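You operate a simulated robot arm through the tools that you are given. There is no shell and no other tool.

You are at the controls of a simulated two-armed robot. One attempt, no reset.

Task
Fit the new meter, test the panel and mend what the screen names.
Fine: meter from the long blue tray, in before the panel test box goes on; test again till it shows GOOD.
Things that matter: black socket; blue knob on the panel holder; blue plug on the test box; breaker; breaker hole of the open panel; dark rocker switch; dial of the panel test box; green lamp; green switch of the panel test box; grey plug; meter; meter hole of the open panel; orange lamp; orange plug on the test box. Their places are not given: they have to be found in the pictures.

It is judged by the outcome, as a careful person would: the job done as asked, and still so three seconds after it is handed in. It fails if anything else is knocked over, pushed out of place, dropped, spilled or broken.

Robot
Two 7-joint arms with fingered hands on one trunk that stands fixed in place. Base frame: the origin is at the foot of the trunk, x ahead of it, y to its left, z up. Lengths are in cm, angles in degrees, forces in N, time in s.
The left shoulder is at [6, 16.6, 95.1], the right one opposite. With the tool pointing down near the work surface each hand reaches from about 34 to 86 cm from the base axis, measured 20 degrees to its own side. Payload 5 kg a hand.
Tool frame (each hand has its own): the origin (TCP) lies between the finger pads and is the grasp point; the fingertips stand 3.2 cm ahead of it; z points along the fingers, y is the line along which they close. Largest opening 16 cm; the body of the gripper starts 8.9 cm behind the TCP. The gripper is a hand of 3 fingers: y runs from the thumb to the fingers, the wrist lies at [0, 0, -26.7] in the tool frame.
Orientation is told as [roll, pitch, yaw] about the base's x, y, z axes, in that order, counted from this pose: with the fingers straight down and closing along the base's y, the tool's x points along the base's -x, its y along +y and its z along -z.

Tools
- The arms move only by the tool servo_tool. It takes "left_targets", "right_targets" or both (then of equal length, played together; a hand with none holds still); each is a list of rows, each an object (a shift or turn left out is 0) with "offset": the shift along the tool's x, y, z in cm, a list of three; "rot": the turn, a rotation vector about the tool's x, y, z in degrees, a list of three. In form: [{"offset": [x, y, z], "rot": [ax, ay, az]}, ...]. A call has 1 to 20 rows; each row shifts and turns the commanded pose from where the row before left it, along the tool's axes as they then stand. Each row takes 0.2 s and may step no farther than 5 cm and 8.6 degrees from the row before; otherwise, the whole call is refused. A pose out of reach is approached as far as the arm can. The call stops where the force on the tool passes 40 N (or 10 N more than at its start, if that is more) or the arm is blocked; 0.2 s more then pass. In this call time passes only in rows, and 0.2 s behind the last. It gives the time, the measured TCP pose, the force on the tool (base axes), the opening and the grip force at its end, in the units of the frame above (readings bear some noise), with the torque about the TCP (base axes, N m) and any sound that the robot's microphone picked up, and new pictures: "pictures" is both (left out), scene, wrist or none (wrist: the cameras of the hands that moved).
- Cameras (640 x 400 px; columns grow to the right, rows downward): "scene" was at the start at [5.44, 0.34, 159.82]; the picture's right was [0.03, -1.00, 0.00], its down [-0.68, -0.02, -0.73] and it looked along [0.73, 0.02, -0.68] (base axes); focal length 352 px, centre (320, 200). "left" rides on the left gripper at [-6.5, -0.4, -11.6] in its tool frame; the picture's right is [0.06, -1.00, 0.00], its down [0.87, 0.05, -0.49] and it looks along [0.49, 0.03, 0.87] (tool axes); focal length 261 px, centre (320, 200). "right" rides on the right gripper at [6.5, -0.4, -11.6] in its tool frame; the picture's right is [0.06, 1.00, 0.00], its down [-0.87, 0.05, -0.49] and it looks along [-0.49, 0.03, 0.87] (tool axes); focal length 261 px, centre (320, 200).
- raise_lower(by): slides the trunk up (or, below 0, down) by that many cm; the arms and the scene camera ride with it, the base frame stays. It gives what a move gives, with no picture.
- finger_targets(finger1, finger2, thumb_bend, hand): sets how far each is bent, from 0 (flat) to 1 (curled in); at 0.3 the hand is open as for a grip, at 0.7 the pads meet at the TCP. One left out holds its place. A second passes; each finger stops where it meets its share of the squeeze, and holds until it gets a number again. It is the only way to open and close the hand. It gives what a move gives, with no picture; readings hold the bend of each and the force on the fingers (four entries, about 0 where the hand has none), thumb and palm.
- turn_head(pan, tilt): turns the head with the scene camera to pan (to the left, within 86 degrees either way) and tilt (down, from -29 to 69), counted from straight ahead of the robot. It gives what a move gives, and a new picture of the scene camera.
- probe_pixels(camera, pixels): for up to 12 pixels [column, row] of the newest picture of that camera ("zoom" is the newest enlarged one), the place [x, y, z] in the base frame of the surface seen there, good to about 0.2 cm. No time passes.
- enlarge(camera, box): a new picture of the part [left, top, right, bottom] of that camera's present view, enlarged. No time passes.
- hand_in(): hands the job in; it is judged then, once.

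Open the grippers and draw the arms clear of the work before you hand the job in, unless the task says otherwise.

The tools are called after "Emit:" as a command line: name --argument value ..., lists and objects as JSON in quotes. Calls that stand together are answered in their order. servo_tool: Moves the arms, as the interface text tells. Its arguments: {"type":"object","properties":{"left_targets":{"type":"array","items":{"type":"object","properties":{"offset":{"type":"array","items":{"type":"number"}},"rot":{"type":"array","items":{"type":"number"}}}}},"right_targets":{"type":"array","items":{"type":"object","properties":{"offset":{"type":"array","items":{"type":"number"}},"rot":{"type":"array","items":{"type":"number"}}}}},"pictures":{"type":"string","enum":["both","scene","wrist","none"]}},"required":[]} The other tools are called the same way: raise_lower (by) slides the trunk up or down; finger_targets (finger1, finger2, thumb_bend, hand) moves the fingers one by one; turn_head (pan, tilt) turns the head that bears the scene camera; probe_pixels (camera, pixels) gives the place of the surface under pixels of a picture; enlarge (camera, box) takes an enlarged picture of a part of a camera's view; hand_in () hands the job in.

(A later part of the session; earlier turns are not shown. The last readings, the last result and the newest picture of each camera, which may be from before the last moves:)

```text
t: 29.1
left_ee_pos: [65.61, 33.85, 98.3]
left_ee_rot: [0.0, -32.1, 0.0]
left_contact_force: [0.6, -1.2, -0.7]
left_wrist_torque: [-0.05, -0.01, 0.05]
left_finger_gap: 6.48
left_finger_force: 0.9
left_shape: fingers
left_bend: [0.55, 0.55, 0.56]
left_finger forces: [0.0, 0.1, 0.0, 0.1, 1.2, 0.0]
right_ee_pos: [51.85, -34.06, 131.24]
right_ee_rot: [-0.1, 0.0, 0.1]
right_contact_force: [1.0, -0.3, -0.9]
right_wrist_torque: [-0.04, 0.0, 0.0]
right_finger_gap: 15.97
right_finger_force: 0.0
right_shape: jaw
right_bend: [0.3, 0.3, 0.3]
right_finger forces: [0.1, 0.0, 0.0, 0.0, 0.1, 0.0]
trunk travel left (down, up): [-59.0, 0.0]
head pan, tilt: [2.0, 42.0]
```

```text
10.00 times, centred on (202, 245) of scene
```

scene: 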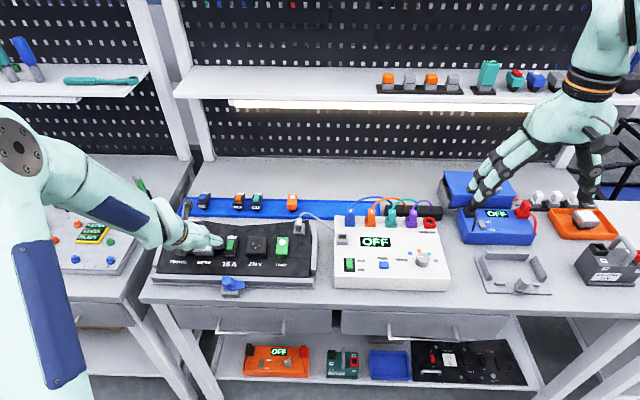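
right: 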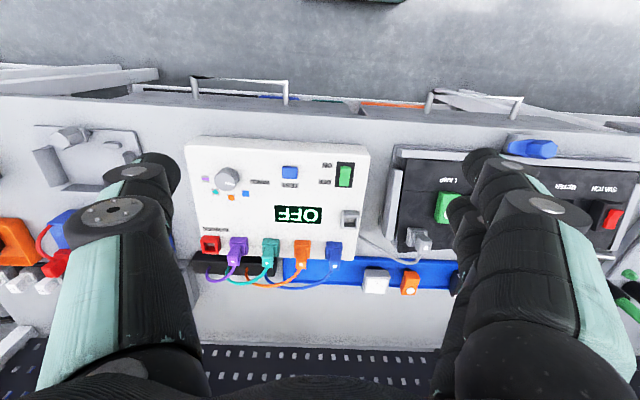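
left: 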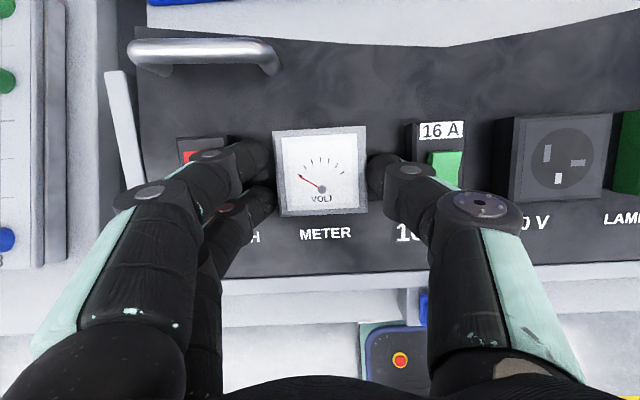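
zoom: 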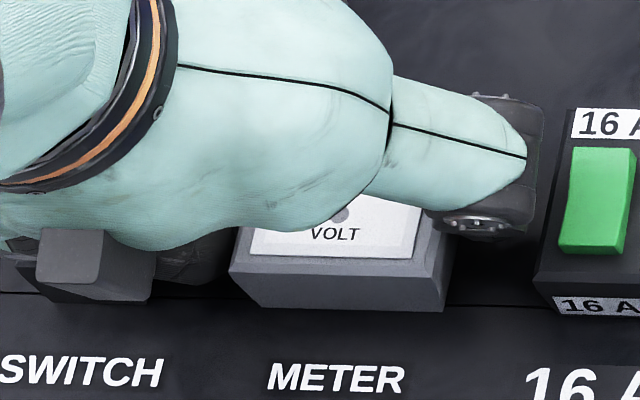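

The meter stays in the panel. I shift 0.2 cm to −y to free the thumb and draw the hand up and back.

Emit:
servo_tool --left_targets '[{"offset": [0, -0.2, 0]}, {"offset": [-0.26, 0, -0.76]}, {"offset": [-0.49, 0, -1.42]}, {"offset": [-0.65, 0, -1.9]}, {"offset": [-0.65, 0, -1.9]}, {"offset": [-0.65, 0, -1.9]}, {"offset": [0, 0, -3]}, {"offset": [0, 0, -3]}]' --pictures "both"

Emit:
enlarge --camera "left" --box '[220, 80, 460, 230]'

Emit:
enlarge --camera "scene" --box '[166, 225, 246, 275]'

```text
t: 30.9
left_ee_pos: [60.59, 33.79, 111.68]
left_ee_rot: [0.0, -32.2, 0.0]
left_contact_force: [0.2, 0.6, 0.7]
left_wrist_torque: [0.02, -0.02, 0.01]
left_finger_gap: 6.32
left_finger_force: 0.1
left_shape: fingers
left_bend: [0.55, 0.55, 0.57]
left_finger forces: [0.0, 0.1, 0.0, 0.1, 0.0, 0.0]
right_ee_pos: [51.73, -34.24, 131.23]
right_ee_rot: [0.0, 0.0, 0.1]
right_contact_force: [0.2, -0.3, 0.4]
right_wrist_torque: [0.02, 0.0, -0.01]
right_finger_gap: 15.96
right_finger_force: 0.0
right_shape: jaw
right_bend: [0.3, 0.3, 0.3]
right_finger forces: [0.1, 0.0, 0.0, 0.0, 0.0, 0.0]
trunk travel left (down, up): [-59.0, 0.0]
head pan, tilt: [2.0, 42.0]
```

scene: 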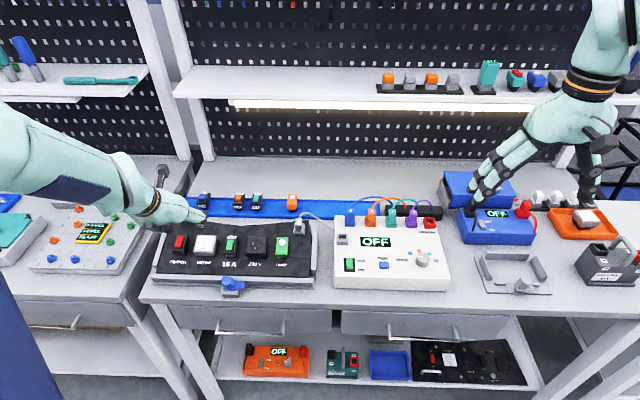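
left: 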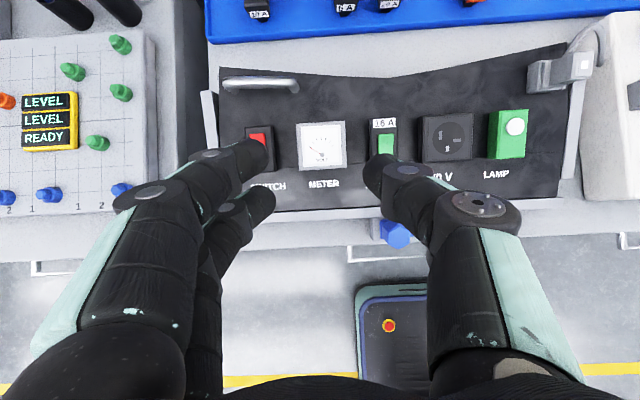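

```text
2.67 times, centred on (340, 155) of left
```

zoom: 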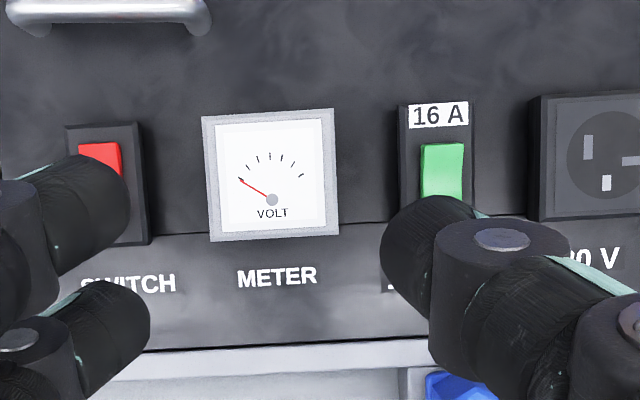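

```text
8.00 times, centred on (206, 250) of scene
```

zoom: 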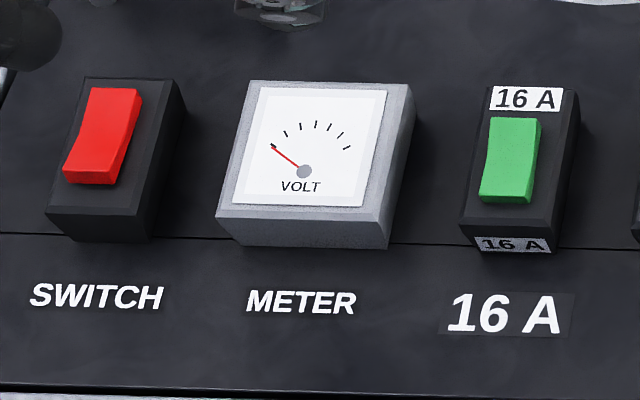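

I probe the meter's top against the panel plane to judge whether it's fully seated.

Emit:
probe_pixels --camera "zoom" --pixels '[[255, 95], [400, 95], [232, 208], [375, 212], [310, 130], [300, 240], [310, 75], [200, 150], [430, 150], [300, 255], [220, 225], [380, 240]]'

Emit:
enlarge --camera "scene" --box '[190, 230, 222, 250]'

```text
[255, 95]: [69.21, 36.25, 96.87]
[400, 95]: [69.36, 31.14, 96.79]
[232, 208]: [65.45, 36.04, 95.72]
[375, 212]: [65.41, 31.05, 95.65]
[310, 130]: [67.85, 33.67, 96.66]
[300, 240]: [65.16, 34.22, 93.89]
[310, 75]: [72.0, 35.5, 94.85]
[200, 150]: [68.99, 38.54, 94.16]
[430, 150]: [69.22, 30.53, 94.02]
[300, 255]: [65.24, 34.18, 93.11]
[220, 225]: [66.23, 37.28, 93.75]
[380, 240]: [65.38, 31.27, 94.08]
```

```text
16.00 times, centred on (206, 240) of scene
```

zoom: 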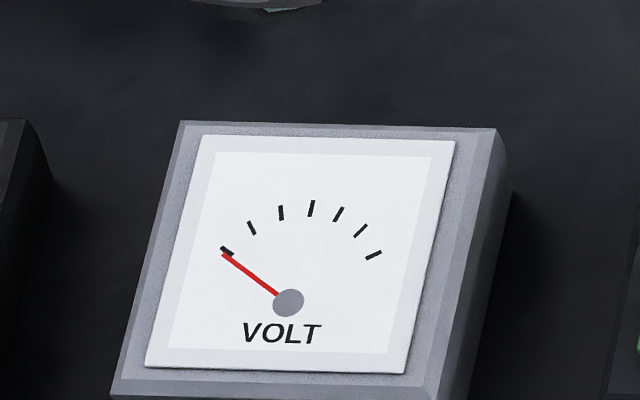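

The meter seems seated to within a millimetre or so; to be sure, I'll press it lightly with the closed fingertips. I close the hand, align it with the panel normal and hover above the meter.

Emit:
finger_targets --hand "left" --finger1 0.7 --finger2 0.7 --thumb_bend 0.7

Emit:
servo_tool --left_targets '[{"rot": [0, 6.23, 0]}, {"rot": [0, 6.23, 0]}, {"rot": [0, 6.23, 0]}, {"offset": [-1.02, -0.05, 3.42]}, {"offset": [-1.02, -0.05, 3.42]}, {"offset": [-1.02, -0.05, 3.42]}]' --pictures "both"

Emit:
enlarge --camera "scene" --box '[160, 210, 256, 270]'

```text
t: 31.9
left_ee_pos: [60.56, 33.71, 111.66]
left_ee_rot: [-0.1, -32.2, 0.0]
left_contact_force: [0.2, -0.4, 0.6]
left_wrist_torque: [-0.02, -0.01, -0.02]
left_finger_gap: 1.3
left_finger_force: 0.0
left_shape: fingers
left_bend: [0.7, 0.7, 0.7]
left_finger forces: [0.1, 0.0, 0.0, 0.0, 0.0, 0.1]
right_ee_pos: [51.93, -34.08, 131.26]
right_ee_rot: [0.0, -0.1, 0.0]
right_contact_force: [-0.2, -0.6, 0.2]
right_wrist_torque: [-0.01, -0.01, 0.04]
right_finger_gap: 15.97
right_finger_force: 0.0
right_shape: jaw
right_bend: [0.3, 0.3, 0.3]
right_finger forces: [0.1, 0.1, 0.0, 0.0, 0.1, 0.0]
trunk travel left (down, up): [-59.0, 0.0]
head pan, tilt: [2.0, 42.0]
```

```text
t: 33.3
left_ee_pos: [65.93, 33.52, 102.19]
left_ee_rot: [0.0, -13.4, 0.0]
left_contact_force: [-0.5, 0.3, -0.8]
left_wrist_torque: [-0.01, -0.01, -0.01]
left_finger_gap: 1.27
left_finger_force: 0.1
left_shape: fingers
left_bend: [0.7, 0.7, 0.7]
left_finger forces: [0.1, 0.1, 0.0, 0.0, 0.0, 0.1]
right_ee_pos: [52.07, -34.04, 131.15]
right_ee_rot: [0.0, 0.0, -0.1]
right_contact_force: [0.2, 0.8, -0.5]
right_wrist_torque: [-0.01, 0.0, 0.02]
right_finger_gap: 16.01
right_finger_force: 0.1
right_shape: jaw
right_bend: [0.3, 0.3, 0.3]
right_finger forces: [0.1, 0.0, 0.1, 0.1, 0.0, 0.0]
trunk travel left (down, up): [-59.0, 0.0]
head pan, tilt: [2.0, 42.0]
```

scene: 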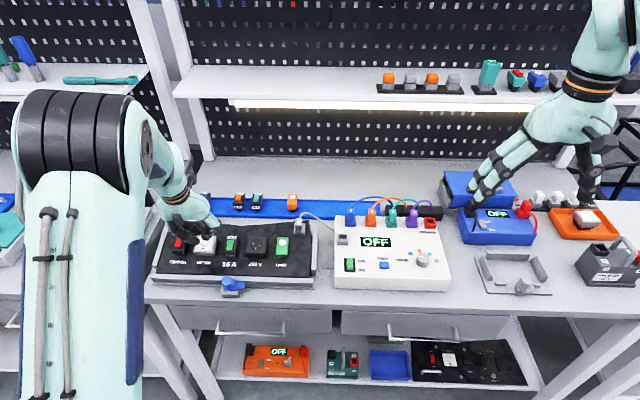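
left: 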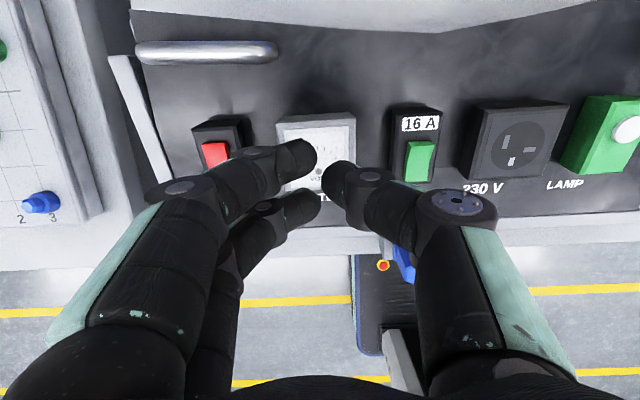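

```text
6.67 times, centred on (208, 240) of scene
```

zoom: 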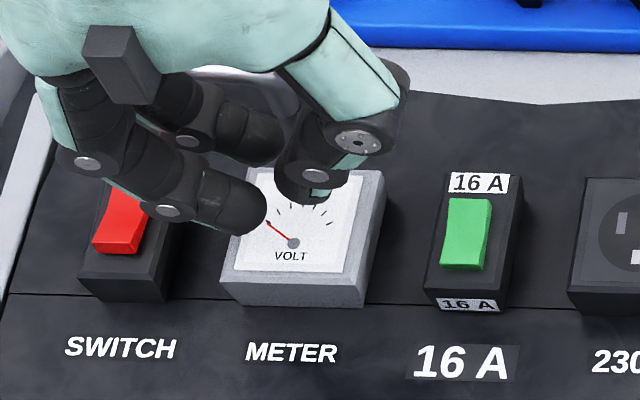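

The near finger appears to pass over the red switch, so I probe finger heights before pressing.

Emit:
probe_pixels --camera "zoom" --pixels '[[240, 205], [200, 190], [165, 215], [150, 180], [90, 165], [215, 225], [310, 195], [300, 180], [185, 140], [120, 190]]'

Emit:
probe_pixels --camera "left" --pixels '[[305, 155], [275, 165], [240, 175], [180, 187], [308, 205], [270, 208], [335, 185], [370, 178], [400, 190], [450, 205], [215, 150], [420, 150]]'

```text
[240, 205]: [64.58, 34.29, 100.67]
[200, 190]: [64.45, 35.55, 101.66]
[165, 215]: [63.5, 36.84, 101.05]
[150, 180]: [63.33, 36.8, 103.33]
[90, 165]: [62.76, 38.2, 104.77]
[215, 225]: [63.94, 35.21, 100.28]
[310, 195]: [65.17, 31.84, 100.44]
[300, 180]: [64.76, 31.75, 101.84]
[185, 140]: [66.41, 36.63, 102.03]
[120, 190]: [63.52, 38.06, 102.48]
```

```text
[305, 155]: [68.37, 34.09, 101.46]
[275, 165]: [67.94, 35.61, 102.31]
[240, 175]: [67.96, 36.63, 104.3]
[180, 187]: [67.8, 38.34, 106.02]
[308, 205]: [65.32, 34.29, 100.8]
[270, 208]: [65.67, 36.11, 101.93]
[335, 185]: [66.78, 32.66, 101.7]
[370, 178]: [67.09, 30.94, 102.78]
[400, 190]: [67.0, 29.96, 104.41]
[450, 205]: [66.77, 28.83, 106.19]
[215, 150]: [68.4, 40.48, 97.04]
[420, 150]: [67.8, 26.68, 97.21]
```

Clear of the switch. I descend along the normal with shrinking steps to touch and gently press the meter.

Emit:
servo_tool --left_targets '[{"offset": [-0.5, 0.1, 0.6]}, {"offset": [0, 0, 0.7]}, {"offset": [0, 0, 0.5]}, {"offset": [0, 0, 0.2]}]' --pictures "none"

Emit:
enlarge --camera "scene" --box '[160, 210, 256, 270]'

```text
t: 34.3
left_ee_pos: [66.85, 33.64, 100.57]
left_ee_rot: [-0.1, -13.4, 0.0]
left_contact_force: [-0.3, 0.1, -0.6]
left_wrist_torque: [0.0, -0.03, 0.03]
left_finger_gap: 1.28
left_finger_force: 0.0
left_shape: fingers
left_bend: [0.7, 0.7, 0.7]
left_finger forces: [0.0, 0.0, 0.0, 0.0, 0.0, 0.1]
right_ee_pos: [51.8, -34.08, 131.27]
right_ee_rot: [0.0, 0.0, -0.1]
right_contact_force: [-0.2, 0.2, -0.3]
right_wrist_torque: [0.0, -0.04, 0.04]
right_finger_gap: 15.98
right_finger_force: 0.1
right_shape: jaw
right_bend: [0.3, 0.3, 0.3]
right_finger forces: [0.0, 0.0, 0.0, 0.0, 0.0, 0.0]
trunk travel left (down, up): [-59.0, 0.0]
head pan, tilt: [2.0, 42.0]
```

```text
6.67 times, centred on (208, 240) of scene
```

zoom: 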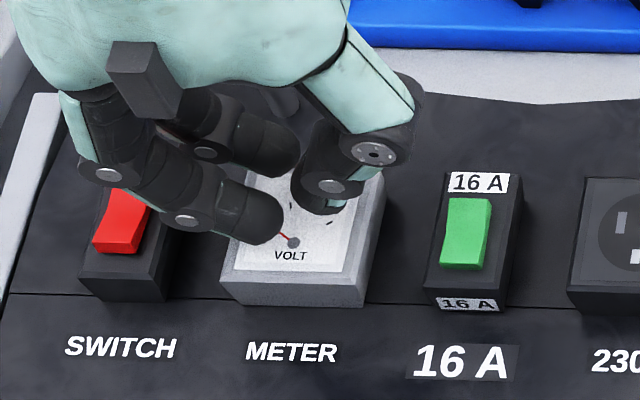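

Emit:
servo_tool --left_targets '[{"offset": [0, 0, 0.3]}, {"offset": [0, 0, 0.25]}, {"offset": [0, 0, 0.2]}, {"offset": [0, 0, 0.15]}]' --pictures "none"

```text
t: 35.3
left_ee_pos: [67.09, 33.57, 99.6]
left_ee_rot: [0.0, -13.5, 0.0]
left_contact_force: [-0.8, -0.7, 0.1]
left_wrist_torque: [0.05, -0.02, 0.0]
left_finger_gap: 1.29
left_finger_force: 0.1
left_shape: fingers
left_bend: [0.7, 0.7, 0.7]
left_finger forces: [0.0, 0.1, 0.0, 0.0, 0.1, 0.0]
right_ee_pos: [51.77, -34.05, 131.15]
right_ee_rot: [0.0, 0.0, 0.0]
right_contact_force: [0.3, 1.1, -0.3]
right_wrist_torque: [-0.01, 0.0, 0.03]
right_finger_gap: 15.97
right_finger_force: 0.0
right_shape: jaw
right_bend: [0.3, 0.3, 0.3]
right_finger forces: [0.1, 0.1, 0.1, 0.0, 0.1, 0.0]
trunk travel left (down, up): [-59.0, 0.0]
head pan, tilt: [2.0, 42.0]
```

No contact yet at z=99.6; I continue in 0.15 cm steps.

Emit:
servo_tool --left_targets '[{"offset": [0, 0, 0.15]}, {"offset": [0, 0, 0.15]}, {"offset": [0, 0, 0.15]}]' --pictures "none"

Emit:
enlarge --camera "scene" --box '[160, 210, 256, 270]'

```text
t: 36.1
left_ee_pos: [67.12, 33.46, 99.58]
left_ee_rot: [0.0, -13.7, 0.0]
left_contact_force: [-9.1, -0.3, 25.3]
left_wrist_torque: [-0.22, 0.04, -0.08]
left_finger_gap: 1.22
left_finger_force: 13.4
left_shape: fingers
left_bend: [0.7, 0.7, 0.7]
left_finger forces: [5.2, 4.9, 0.0, 0.0, 16.7, 0.1]
right_ee_pos: [51.65, -34.27, 131.29]
right_ee_rot: [0.1, -0.1, 0.0]
right_contact_force: [0.4, -0.1, -0.1]
right_wrist_torque: [0.0, 0.01, 0.01]
right_finger_gap: 15.96
right_finger_force: 0.1
right_shape: jaw
right_bend: [0.3, 0.3, 0.3]
right_finger forces: [0.0, 0.0, 0.0, 0.1, 0.0, 0.0]
trunk travel left (down, up): [-59.0, 0.0]
head pan, tilt: [2.0, 42.0]
```

```text
6.67 times, centred on (208, 240) of scene
```

zoom: 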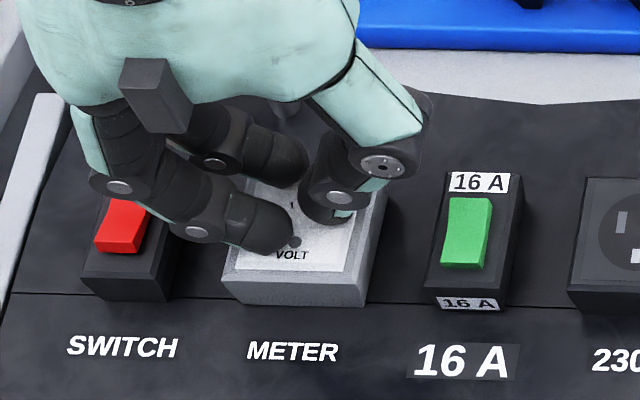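

With 27 N of press nothing moved further, so the meter is seated. I retract the left hand up and back to its side.

Emit:
servo_tool --left_targets '[{"offset": [0, 0, -1.0]}, {"offset": [0, 0, -3]}, {"offset": [0, 0, -4]}, {"offset": [0, 0, -4]}, {"offset": [3, 2, -2.5]}, {"offset": [3, 2, -2.5]}, {"offset": [3, 2, -2.5]}, {"offset": [3, 2, -2.5]}, {"offset": [3, 2, 0]}]' --pictures "scene"

Emit:
enlarge --camera "scene" --box '[150, 220, 310, 300]'

```text
t: 38.1
left_ee_pos: [47.32, 43.55, 117.09]
left_ee_rot: [0.0, -13.6, 0.1]
left_contact_force: [-0.1, 0.2, 0.3]
left_wrist_torque: [-0.02, -0.02, 0.01]
left_finger_gap: 1.2
left_finger_force: 0.1
left_shape: fingers
left_bend: [0.7, 0.7, 0.7]
left_finger forces: [0.0, 0.0, 0.1, 0.0, 0.1, 0.0]
right_ee_pos: [51.89, -33.98, 131.29]
right_ee_rot: [0.0, 0.1, 0.0]
right_contact_force: [-0.6, -0.2, -0.1]
right_wrist_torque: [0.01, 0.01, -0.03]
right_finger_gap: 15.99
right_finger_force: 0.1
right_shape: jaw
right_bend: [0.3, 0.3, 0.3]
right_finger forces: [0.1, 0.1, 0.0, 0.0, 0.1, 0.0]
trunk travel left (down, up): [-59.0, 0.0]
head pan, tilt: [2.0, 42.0]
```

scene: 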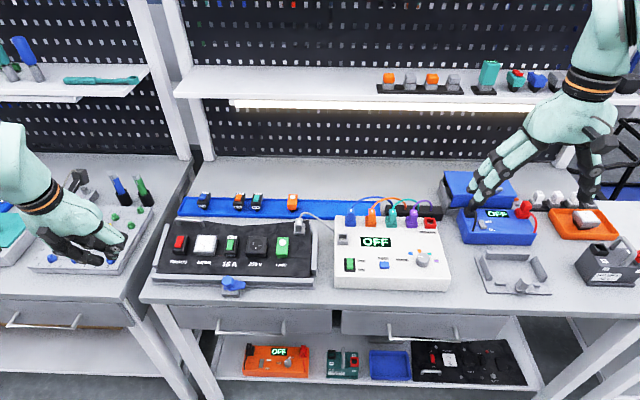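

```text
4.00 times, centred on (230, 260) of scene
```

zoom: 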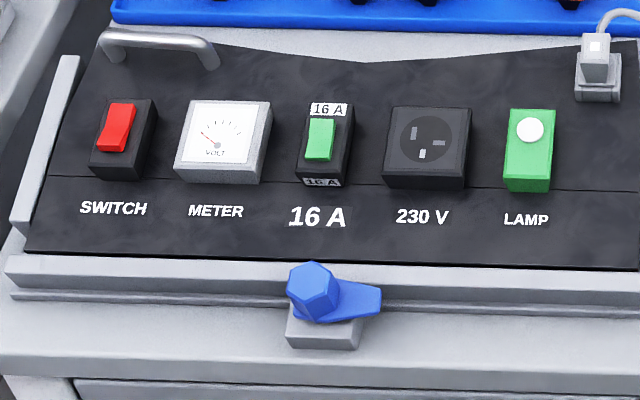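

The meter sits in its hole. Now the right hand: I bring it toward the test box and shape it for pointing with a single finger.

Emit:
finger_targets --hand "right" --finger1 0.65 --finger2 1.0 --thumb_bend 0.3

Emit:
servo_tool --right_targets '[{"offset": [0, 4, 2]}, {"offset": [0, 4, 2]}, {"offset": [0, 4, 2]}, {"offset": [0, 4, 2]}, {"offset": [0, 4, 2]}]' --pictures "both"

Emit:
enlarge --camera "scene" --box '[320, 60, 520, 185]'

```text
t: 39.1
left_ee_pos: [47.4, 43.52, 116.97]
left_ee_rot: [0.0, -13.5, 0.1]
left_contact_force: [-0.1, -0.6, -0.8]
left_wrist_torque: [0.03, 0.01, 0.0]
left_finger_gap: 1.23
left_finger_force: 0.1
left_shape: fingers
left_bend: [0.7, 0.7, 0.7]
left_finger forces: [0.0, 0.0, 0.0, 0.1, 0.0, 0.1]
right_ee_pos: [51.86, -34.03, 131.13]
right_ee_rot: [-0.2, 0.0, 0.0]
right_contact_force: [-0.1, 0.2, -0.7]
right_wrist_torque: [0.01, -0.03, -0.03]
right_finger_gap: 9.85
right_finger_force: 0.1
right_shape: fingers
right_bend: [0.65, 1.0, 0.3]
right_finger forces: [0.1, 0.0, 0.0, 0.1, 0.0, 0.0]
trunk travel left (down, up): [-59.0, 0.0]
head pan, tilt: [2.0, 42.0]
```

```text
t: 40.3
left_ee_pos: [47.41, 43.63, 117.03]
left_ee_rot: [-0.1, -13.5, 0.0]
left_contact_force: [0.0, -0.3, 0.6]
left_wrist_torque: [-0.06, 0.03, -0.03]
left_finger_gap: 1.21
left_finger_force: 0.1
left_shape: fingers
left_bend: [0.7, 0.7, 0.7]
left_finger forces: [0.0, 0.0, 0.0, 0.0, 0.0, 0.0]
right_ee_pos: [51.88, -14.0, 121.12]
right_ee_rot: [0.1, 0.0, -0.1]
right_contact_force: [0.4, -0.1, 1.1]
right_wrist_torque: [-0.06, -0.01, 0.03]
right_finger_gap: 9.81
right_finger_force: 0.0
right_shape: fingers
right_bend: [0.65, 1.0, 0.3]
right_finger forces: [0.0, 0.0, 0.0, 0.0, 0.0, 0.0]
trunk travel left (down, up): [-59.0, 0.0]
head pan, tilt: [2.0, 42.0]
```

scene: 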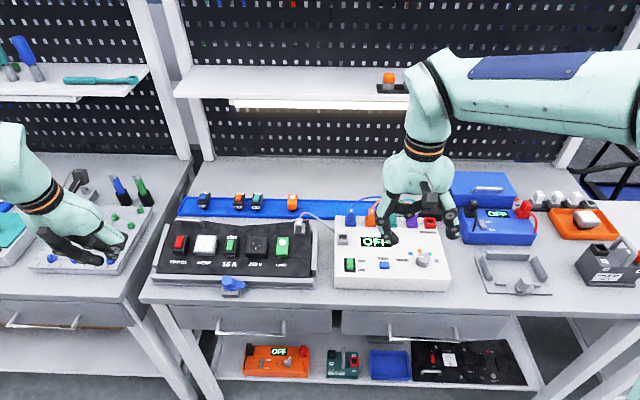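
right: 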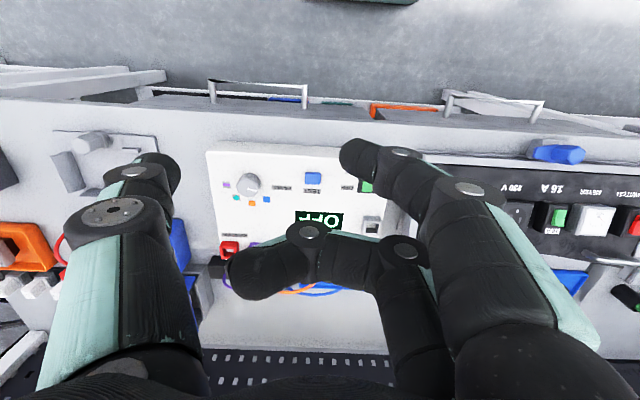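

```text
3.20 times, centred on (420, 122) of scene
```

zoom: 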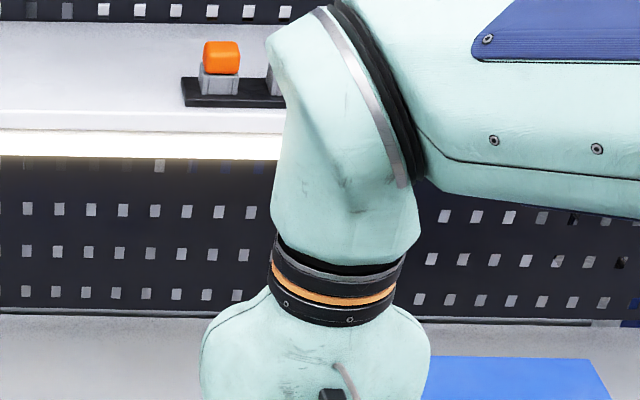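

I probe the right hand's fingertips to know their positions relative to the TCP.

Emit:
probe_pixels --camera "right" --pixels '[[350, 158], [360, 145], [375, 180], [400, 153], [250, 280], [310, 235], [290, 265], [400, 250], [160, 165], [135, 172], [240, 260], [345, 145]]'

Emit:
enlarge --camera "scene" --box '[340, 165, 480, 265]'

Emit:
probe_pixels --camera "zoom" --pixels '[[205, 330], [195, 350], [215, 300], [500, 320], [515, 330], [300, 180], [330, 100], [400, 90]]'

```text
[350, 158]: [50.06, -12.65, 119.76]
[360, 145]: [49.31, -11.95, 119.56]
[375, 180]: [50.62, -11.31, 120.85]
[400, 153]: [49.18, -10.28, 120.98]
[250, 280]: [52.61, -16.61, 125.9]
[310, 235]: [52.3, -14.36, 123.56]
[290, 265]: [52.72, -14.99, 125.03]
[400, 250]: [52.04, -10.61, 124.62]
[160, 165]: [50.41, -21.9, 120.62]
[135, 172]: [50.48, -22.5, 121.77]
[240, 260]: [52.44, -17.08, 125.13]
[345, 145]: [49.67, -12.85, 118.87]
```

```text
4.00 times, centred on (410, 215) of scene
```

zoom: 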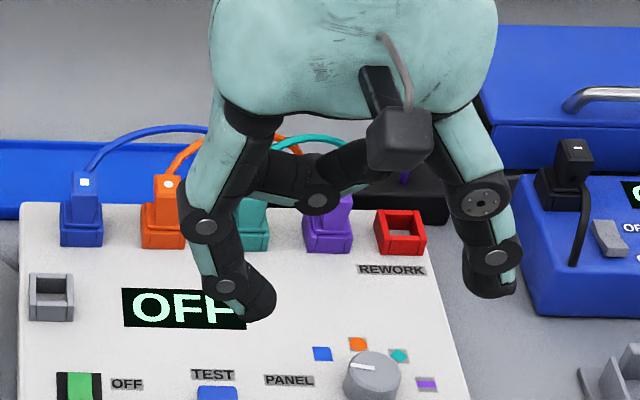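

```text
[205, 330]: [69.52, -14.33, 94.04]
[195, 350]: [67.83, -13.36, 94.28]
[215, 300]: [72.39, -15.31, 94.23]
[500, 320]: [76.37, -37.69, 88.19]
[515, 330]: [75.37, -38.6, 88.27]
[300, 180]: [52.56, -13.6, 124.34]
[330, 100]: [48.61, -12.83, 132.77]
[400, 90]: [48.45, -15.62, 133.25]
```

I probe the pointing fingertip itself in the scene zoom (about (260,310)), and look at the green switch from above.

Emit:
probe_pixels --camera "zoom" --pixels '[[255, 300], [265, 310], [250, 315], [270, 300], [245, 290], [80, 390], [100, 385]]'

Emit:
enlarge --camera "scene" --box '[330, 245, 410, 295]'

Emit:
probe_pixels --camera "zoom" --pixels '[[155, 110], [155, 135], [155, 160], [155, 180], [155, 205], [120, 150], [195, 155], [428, 150], [428, 165], [428, 185], [405, 165], [455, 165]]'

```text
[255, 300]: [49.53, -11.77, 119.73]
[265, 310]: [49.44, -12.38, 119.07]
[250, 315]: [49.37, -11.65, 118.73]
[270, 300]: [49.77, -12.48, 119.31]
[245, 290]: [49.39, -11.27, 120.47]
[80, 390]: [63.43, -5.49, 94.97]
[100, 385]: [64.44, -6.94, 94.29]
```

```text
8.00 times, centred on (370, 270) of scene
```

zoom: 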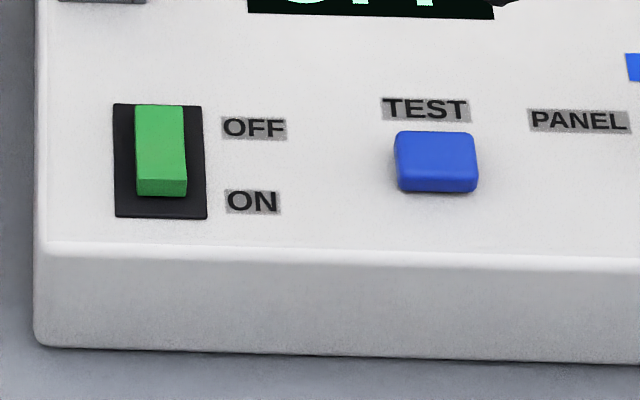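

```text
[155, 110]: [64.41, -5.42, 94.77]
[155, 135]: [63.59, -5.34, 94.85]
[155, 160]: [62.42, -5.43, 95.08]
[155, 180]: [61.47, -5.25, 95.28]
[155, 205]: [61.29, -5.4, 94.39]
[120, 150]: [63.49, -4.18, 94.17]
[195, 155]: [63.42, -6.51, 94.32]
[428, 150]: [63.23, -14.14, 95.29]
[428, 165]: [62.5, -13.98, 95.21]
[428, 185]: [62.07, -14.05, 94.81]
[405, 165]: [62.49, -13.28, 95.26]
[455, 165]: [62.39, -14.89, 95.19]
```

The green rocker is raised at its ON end (x≈61.5, z≈95.3), so I'll press there; the fingertip lies about (−2.4, +1.8, −2.8) from the TCP. I flatten the thumb out of the way and hover above the switch's ON end.

Emit:
finger_targets --hand "right" --thumb_bend 0.1

Emit:
servo_tool --right_targets '[{"offset": [-2.02, 1.13, 3.02]}, {"offset": [-2.02, 1.13, 3.02]}, {"offset": [-2.02, 1.13, 3.02]}, {"offset": [-2.02, 1.13, 3.02]}, {"offset": [-2.02, 1.13, 3.02]}, {"offset": [-2.02, 1.13, 3.02]}]' --pictures "both"

Emit:
enlarge --camera "scene" --box '[320, 190, 480, 290]'

```text
t: 41.3
left_ee_pos: [47.39, 43.47, 117.01]
left_ee_rot: [0.0, -13.6, 0.0]
left_contact_force: [-0.2, 0.6, -0.5]
left_wrist_torque: [0.03, -0.01, 0.01]
left_finger_gap: 1.19
left_finger_force: 0.1
left_shape: fingers
left_bend: [0.7, 0.7, 0.7]
left_finger forces: [0.1, 0.0, 0.0, 0.0, 0.1, 0.0]
right_ee_pos: [51.85, -14.06, 121.19]
right_ee_rot: [0.0, 0.1, 0.1]
right_contact_force: [0.8, -0.6, -0.6]
right_wrist_torque: [0.02, -0.01, 0.01]
right_finger_gap: 11.66
right_finger_force: 0.1
right_shape: fingers
right_bend: [0.65, 1.0, 0.1]
right_finger forces: [0.0, 0.1, 0.0, 0.0, 0.0, 0.0]
trunk travel left (down, up): [-59.0, 0.0]
head pan, tilt: [2.0, 42.0]
```

```text
t: 42.7
left_ee_pos: [47.43, 43.53, 117.01]
left_ee_rot: [0.0, -13.4, 0.0]
left_contact_force: [1.2, -0.3, 0.0]
left_wrist_torque: [0.0, 0.01, 0.03]
left_finger_gap: 1.22
left_finger_force: 0.2
left_shape: fingers
left_bend: [0.7, 0.7, 0.7]
left_finger forces: [0.1, 0.0, 0.1, 0.1, 0.0, 0.1]
right_ee_pos: [64.14, -7.3, 102.97]
right_ee_rot: [0.0, 0.1, 0.0]
right_contact_force: [-0.9, 0.8, 0.4]
right_wrist_torque: [0.01, 0.01, 0.0]
right_finger_gap: 11.7
right_finger_force: 0.0
right_shape: fingers
right_bend: [0.65, 1.0, 0.1]
right_finger forces: [0.0, 0.0, 0.0, 0.0, 0.0, 0.0]
trunk travel left (down, up): [-59.0, 0.0]
head pan, tilt: [2.0, 42.0]
```

scene: 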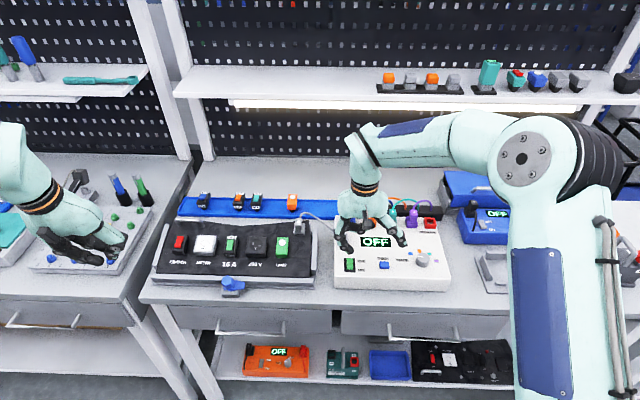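
right: 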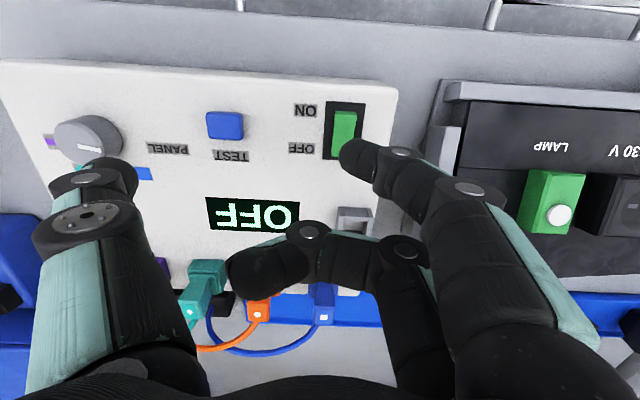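

```text
4.00 times, centred on (400, 240) of scene
```

zoom: 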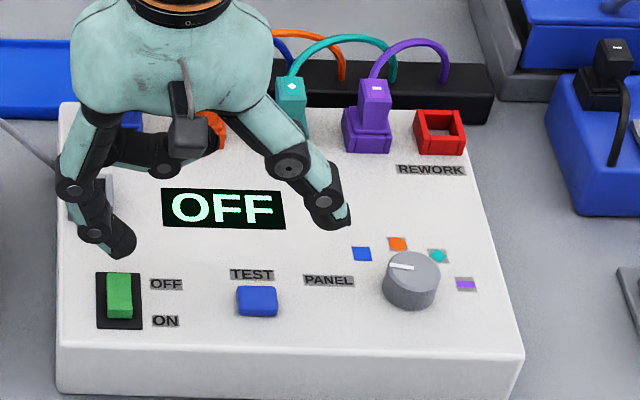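

I probe the fingertip location over the switch.

Emit:
probe_pixels --camera "zoom" --pixels '[[120, 245], [125, 250], [130, 240], [115, 252], [128, 252], [118, 295], [118, 310], [335, 220], [345, 225]]'

Emit:
probe_pixels --camera "right" --pixels '[[345, 150], [350, 140], [350, 160], [342, 160], [345, 120], [120, 170], [100, 165]]'

```text
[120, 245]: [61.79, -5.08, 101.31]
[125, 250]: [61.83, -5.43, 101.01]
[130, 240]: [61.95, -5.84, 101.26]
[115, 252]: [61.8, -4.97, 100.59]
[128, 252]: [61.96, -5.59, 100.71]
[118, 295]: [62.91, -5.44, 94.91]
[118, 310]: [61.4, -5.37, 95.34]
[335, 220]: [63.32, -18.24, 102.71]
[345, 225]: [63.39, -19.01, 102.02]
```

```text
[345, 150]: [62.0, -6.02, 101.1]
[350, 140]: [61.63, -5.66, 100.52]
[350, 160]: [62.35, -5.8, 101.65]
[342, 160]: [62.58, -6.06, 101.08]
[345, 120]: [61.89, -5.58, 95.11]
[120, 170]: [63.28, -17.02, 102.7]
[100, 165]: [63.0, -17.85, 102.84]
```

The fingertip centre is about (62.4, −5.5, 100.2). I shift 0.7 cm toward me and descend to just above the switch's ON end.

Emit:
servo_tool --right_targets '[{"offset": [0.7, 0, 0]}, {"offset": [0, 0, 1.5]}, {"offset": [0, 0, 1.5]}, {"offset": [0, 0, 1.0]}]' --pictures "both"

Emit:
enlarge --camera "scene" --box '[330, 240, 410, 290]'

Emit:
enlarge --camera "right" --box '[280, 80, 440, 180]'

```text
t: 43.7
left_ee_pos: [47.52, 43.5, 117.15]
left_ee_rot: [0.0, -13.5, 0.0]
left_contact_force: [0.6, -0.5, -0.3]
left_wrist_torque: [-0.01, 0.03, -0.01]
left_finger_gap: 1.2
left_finger_force: 0.0
left_shape: fingers
left_bend: [0.7, 0.7, 0.7]
left_finger forces: [0.0, 0.0, 0.0, 0.1, 0.1, 0.0]
right_ee_pos: [63.3, -7.22, 99.11]
right_ee_rot: [0.0, 0.0, 0.0]
right_contact_force: [-0.6, 0.9, 0.3]
right_wrist_torque: [0.01, 0.03, 0.0]
right_finger_gap: 11.66
right_finger_force: 0.1
right_shape: fingers
right_bend: [0.65, 1.0, 0.1]
right_finger forces: [0.0, 0.0, 0.0, 0.0, 0.0, 0.1]
trunk travel left (down, up): [-59.0, 0.0]
head pan, tilt: [2.0, 42.0]
```

scene: 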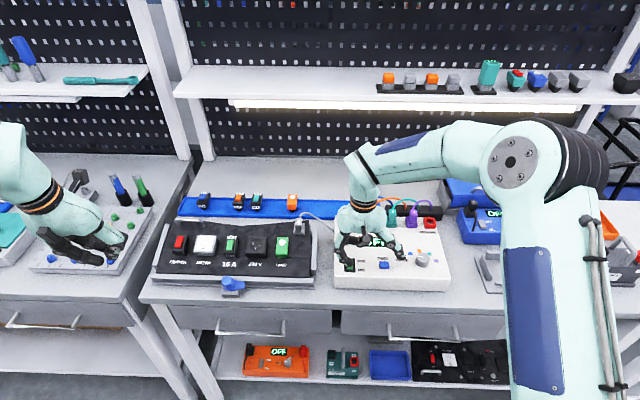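
right: 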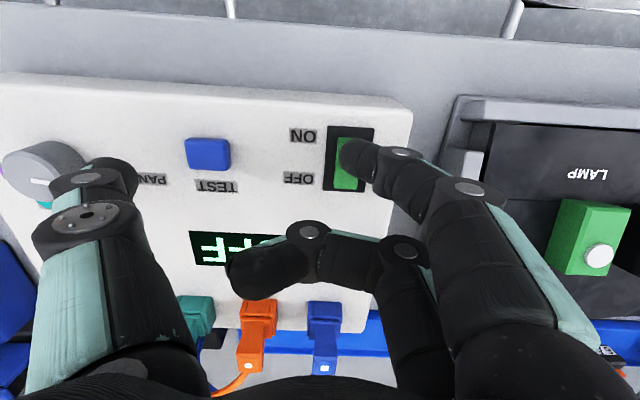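

```text
8.00 times, centred on (370, 265) of scene
```

zoom: 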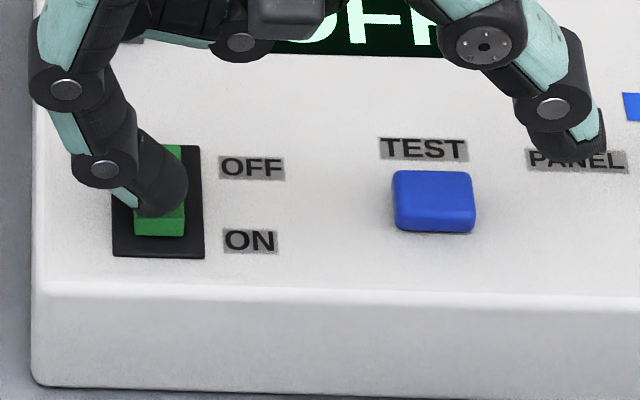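

```text
4.00 times, centred on (360, 130) of right
```

zoom: 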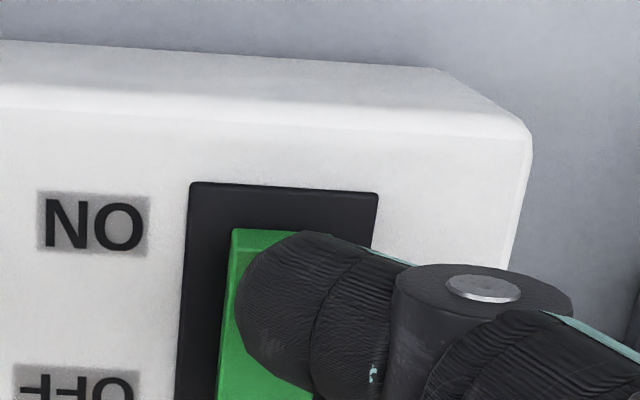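

The tip is aligned over the rocker's near half. I press down in small steps.

Emit:
servo_tool --right_targets '[{"offset": [0, 0, 0.4]}, {"offset": [0, 0, 0.3]}, {"offset": [0, 0, 0.2]}, {"offset": [0, 0, 0.2]}]' --pictures "none"

Emit:
enlarge --camera "scene" --box '[330, 225, 426, 285]'

```text
t: 44.7
left_ee_pos: [47.15, 43.72, 117.26]
left_ee_rot: [-0.1, -13.6, 0.1]
left_contact_force: [0.2, 0.2, -0.3]
left_wrist_torque: [0.01, 0.02, -0.01]
left_finger_gap: 1.21
left_finger_force: 0.0
left_shape: fingers
left_bend: [0.7, 0.7, 0.7]
left_finger forces: [0.0, 0.1, 0.1, 0.0, 0.0, 0.0]
right_ee_pos: [63.36, -7.02, 98.39]
right_ee_rot: [0.2, -0.3, 0.1]
right_contact_force: [-2.6, 7.3, 30.7]
right_wrist_torque: [0.68, 0.34, -0.06]
right_finger_gap: 11.47
right_finger_force: 14.6
right_shape: fingers
right_bend: [0.71, 1.0, 0.1]
right_finger forces: [29.7, 0.1, 0.1, 0.1, 0.1, 0.0]
trunk travel left (down, up): [-59.0, 0.0]
head pan, tilt: [2.0, 42.0]
```

```text
6.67 times, centred on (378, 255) of scene
```

zoom: 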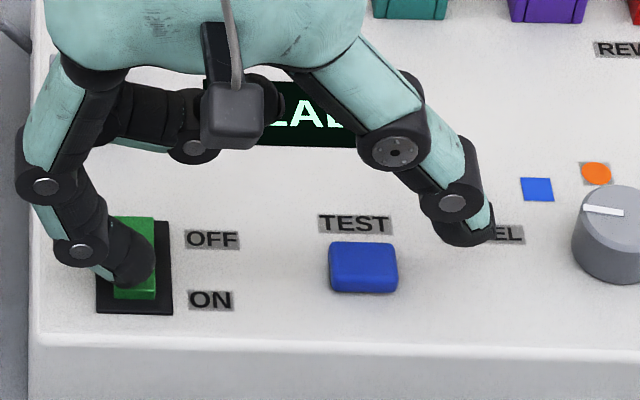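

The switch flipped and the screen shows something like READY. I raise the hand and read it.

Emit:
servo_tool --right_targets '[{"offset": [0, 0, -1]}, {"offset": [0, 0, -3]}, {"offset": [0, -3, -3]}]' --pictures "both"

Emit:
enlarge --camera "scene" --box '[320, 190, 480, 290]'

Emit:
enlarge --camera "right" --box '[160, 60, 480, 260]'

```text
t: 45.5
left_ee_pos: [47.28, 43.38, 117.07]
left_ee_rot: [0.1, -13.6, -0.1]
left_contact_force: [0.2, -0.4, 0.0]
left_wrist_torque: [0.07, -0.01, 0.01]
left_finger_gap: 1.21
left_finger_force: 0.1
left_shape: fingers
left_bend: [0.7, 0.7, 0.7]
left_finger forces: [0.0, 0.0, 0.0, 0.1, 0.0, 0.1]
right_ee_pos: [63.31, -10.75, 105.06]
right_ee_rot: [-0.1, 0.1, -0.1]
right_contact_force: [0.2, -0.1, -0.3]
right_wrist_torque: [0.01, -0.01, -0.01]
right_finger_gap: 11.67
right_finger_force: 0.0
right_shape: fingers
right_bend: [0.65, 1.0, 0.1]
right_finger forces: [0.1, 0.1, 0.0, 0.1, 0.0, 0.1]
trunk travel left (down, up): [-59.0, 0.0]
head pan, tilt: [2.0, 42.0]
```

scene: 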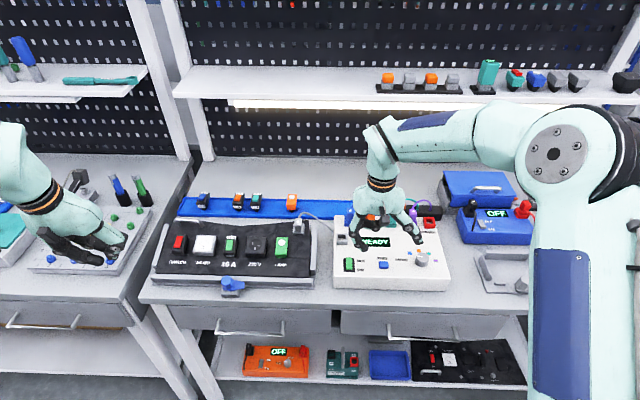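
right: 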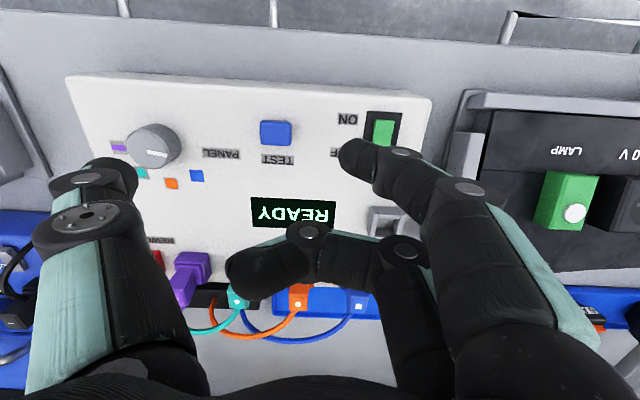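

```text
4.00 times, centred on (400, 240) of scene
```

zoom: 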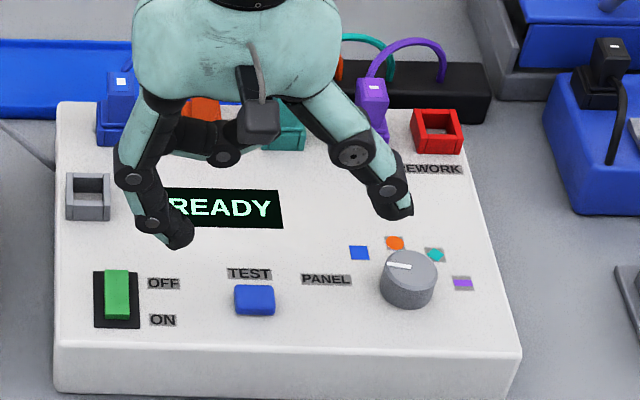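

```text
2.00 times, centred on (320, 160) of right
```

zoom: 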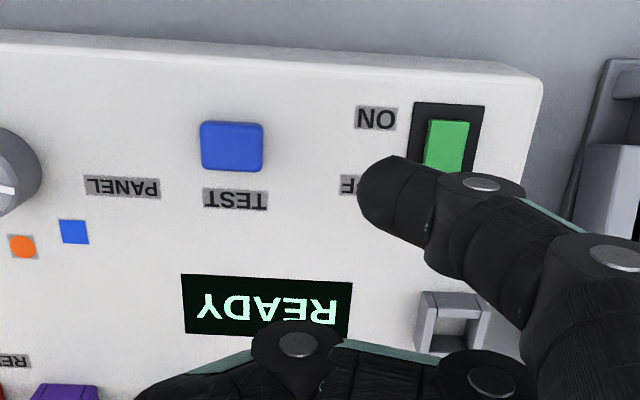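

The screen says READY. The flat thumb would pass close to the dial when pressing TEST, so I curl the thumb in first and look.

Emit:
finger_targets --hand "right" --thumb_bend 1.0

Emit:
servo_tool --right_targets '[{"offset": [-1.04, -2.6, 0]}, {"offset": [0, -2.6, 0]}]' --pictures "both"

Emit:
enlarge --camera "scene" --box '[320, 190, 480, 290]'

Emit:
probe_pixels --camera "right" --pixels '[[345, 150], [350, 140], [350, 160], [342, 160]]'

```text
t: 46.5
left_ee_pos: [47.4, 43.54, 117.1]
left_ee_rot: [0.0, -13.4, 0.0]
left_contact_force: [-0.7, -0.2, -1.2]
left_wrist_torque: [-0.01, -0.03, -0.01]
left_finger_gap: 1.21
left_finger_force: 0.0
left_shape: fingers
left_bend: [0.7, 0.7, 0.7]
left_finger forces: [0.0, 0.0, 0.0, 0.0, 0.0, 0.1]
right_ee_pos: [63.29, -10.48, 105.04]
right_ee_rot: [0.0, 0.0, 0.0]
right_contact_force: [-0.1, 0.3, -0.4]
right_wrist_torque: [0.02, 0.02, -0.02]
right_finger_gap: 2.02
right_finger_force: 0.2
right_shape: fingers
right_bend: [0.65, 1.0, 0.89]
right_finger forces: [0.0, 0.1, 0.0, 0.0, 0.0, 0.0]
trunk travel left (down, up): [-59.0, 0.0]
head pan, tilt: [2.0, 42.0]
```

```text
t: 47.1
left_ee_pos: [47.39, 43.52, 117.13]
left_ee_rot: [0.0, -13.5, 0.0]
left_contact_force: [-0.4, 0.4, 0.7]
left_wrist_torque: [-0.03, 0.01, -0.02]
left_finger_gap: 1.23
left_finger_force: 0.2
left_shape: fingers
left_bend: [0.7, 0.7, 0.7]
left_finger forces: [0.0, 0.1, 0.0, 0.0, 0.0, 0.0]
right_ee_pos: [64.23, -15.68, 104.88]
right_ee_rot: [0.2, 0.0, 0.0]
right_contact_force: [0.2, 0.2, -0.3]
right_wrist_torque: [0.03, 0.0, 0.03]
right_finger_gap: 2.01
right_finger_force: 0.1
right_shape: fingers
right_bend: [0.65, 1.0, 0.89]
right_finger forces: [0.0, 0.0, 0.0, 0.1, 0.1, 0.0]
trunk travel left (down, up): [-59.0, 0.0]
head pan, tilt: [2.0, 42.0]
```

scene: 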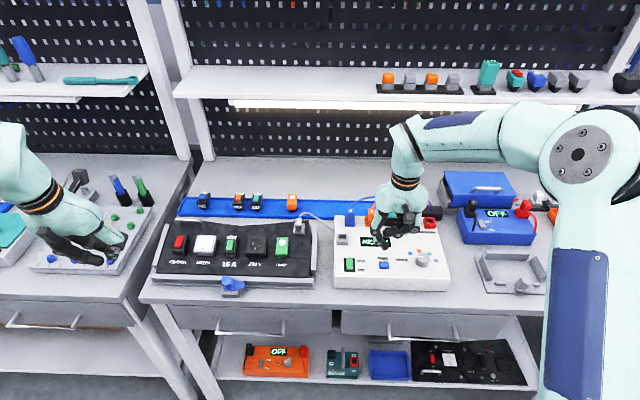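
right: 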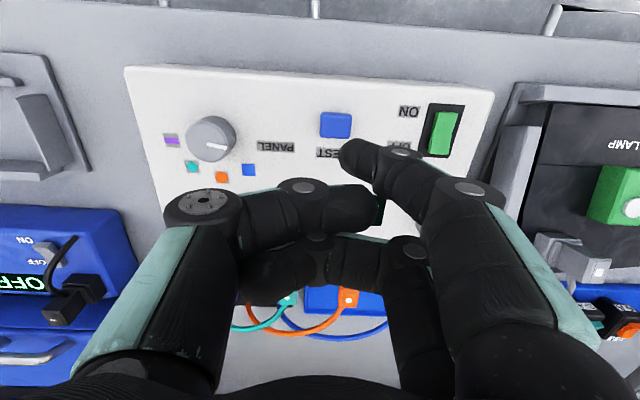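

```text
4.00 times, centred on (400, 240) of scene
```

zoom: 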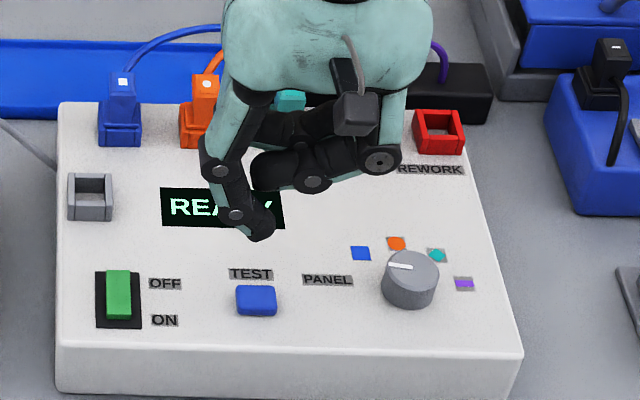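

```text
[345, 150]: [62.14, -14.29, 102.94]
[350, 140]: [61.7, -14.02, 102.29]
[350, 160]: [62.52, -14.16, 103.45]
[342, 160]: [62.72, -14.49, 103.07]
```

The pointing finger lines up over TEST (62.6, −14.05). I descend and press it gently.

Emit:
servo_tool --right_targets '[{"offset": [0, 0, 2]}, {"offset": [0, 0, 2]}, {"offset": [0, 0, 1.6]}, {"offset": [0, 0, 0.4]}, {"offset": [0, 0, 0.3]}, {"offset": [0, 0, 0.2]}]' --pictures "none"

Emit:
enlarge --camera "scene" --box '[320, 190, 480, 290]'

```text
t: 48.5
left_ee_pos: [47.45, 43.54, 117.07]
left_ee_rot: [0.0, -13.5, 0.0]
left_contact_force: [0.3, 0.3, 0.1]
left_wrist_torque: [-0.03, -0.01, 0.03]
left_finger_gap: 1.24
left_finger_force: 0.0
left_shape: fingers
left_bend: [0.7, 0.7, 0.7]
left_finger forces: [0.1, 0.0, 0.0, 0.1, 0.1, 0.0]
right_ee_pos: [64.4, -15.48, 98.47]
right_ee_rot: [0.1, 0.1, 0.0]
right_contact_force: [-1.7, -0.5, 1.1]
right_wrist_torque: [0.05, 0.03, 0.03]
right_finger_gap: 2.02
right_finger_force: 0.8
right_shape: fingers
right_bend: [0.65, 1.0, 0.89]
right_finger forces: [1.3, 0.0, 0.0, 0.1, 0.0, 0.1]
trunk travel left (down, up): [-59.0, 0.0]
head pan, tilt: [2.0, 42.0]
```

```text
4.00 times, centred on (400, 240) of scene
```

zoom: 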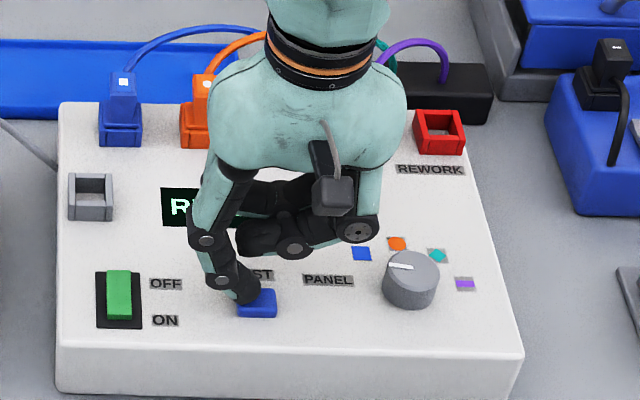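

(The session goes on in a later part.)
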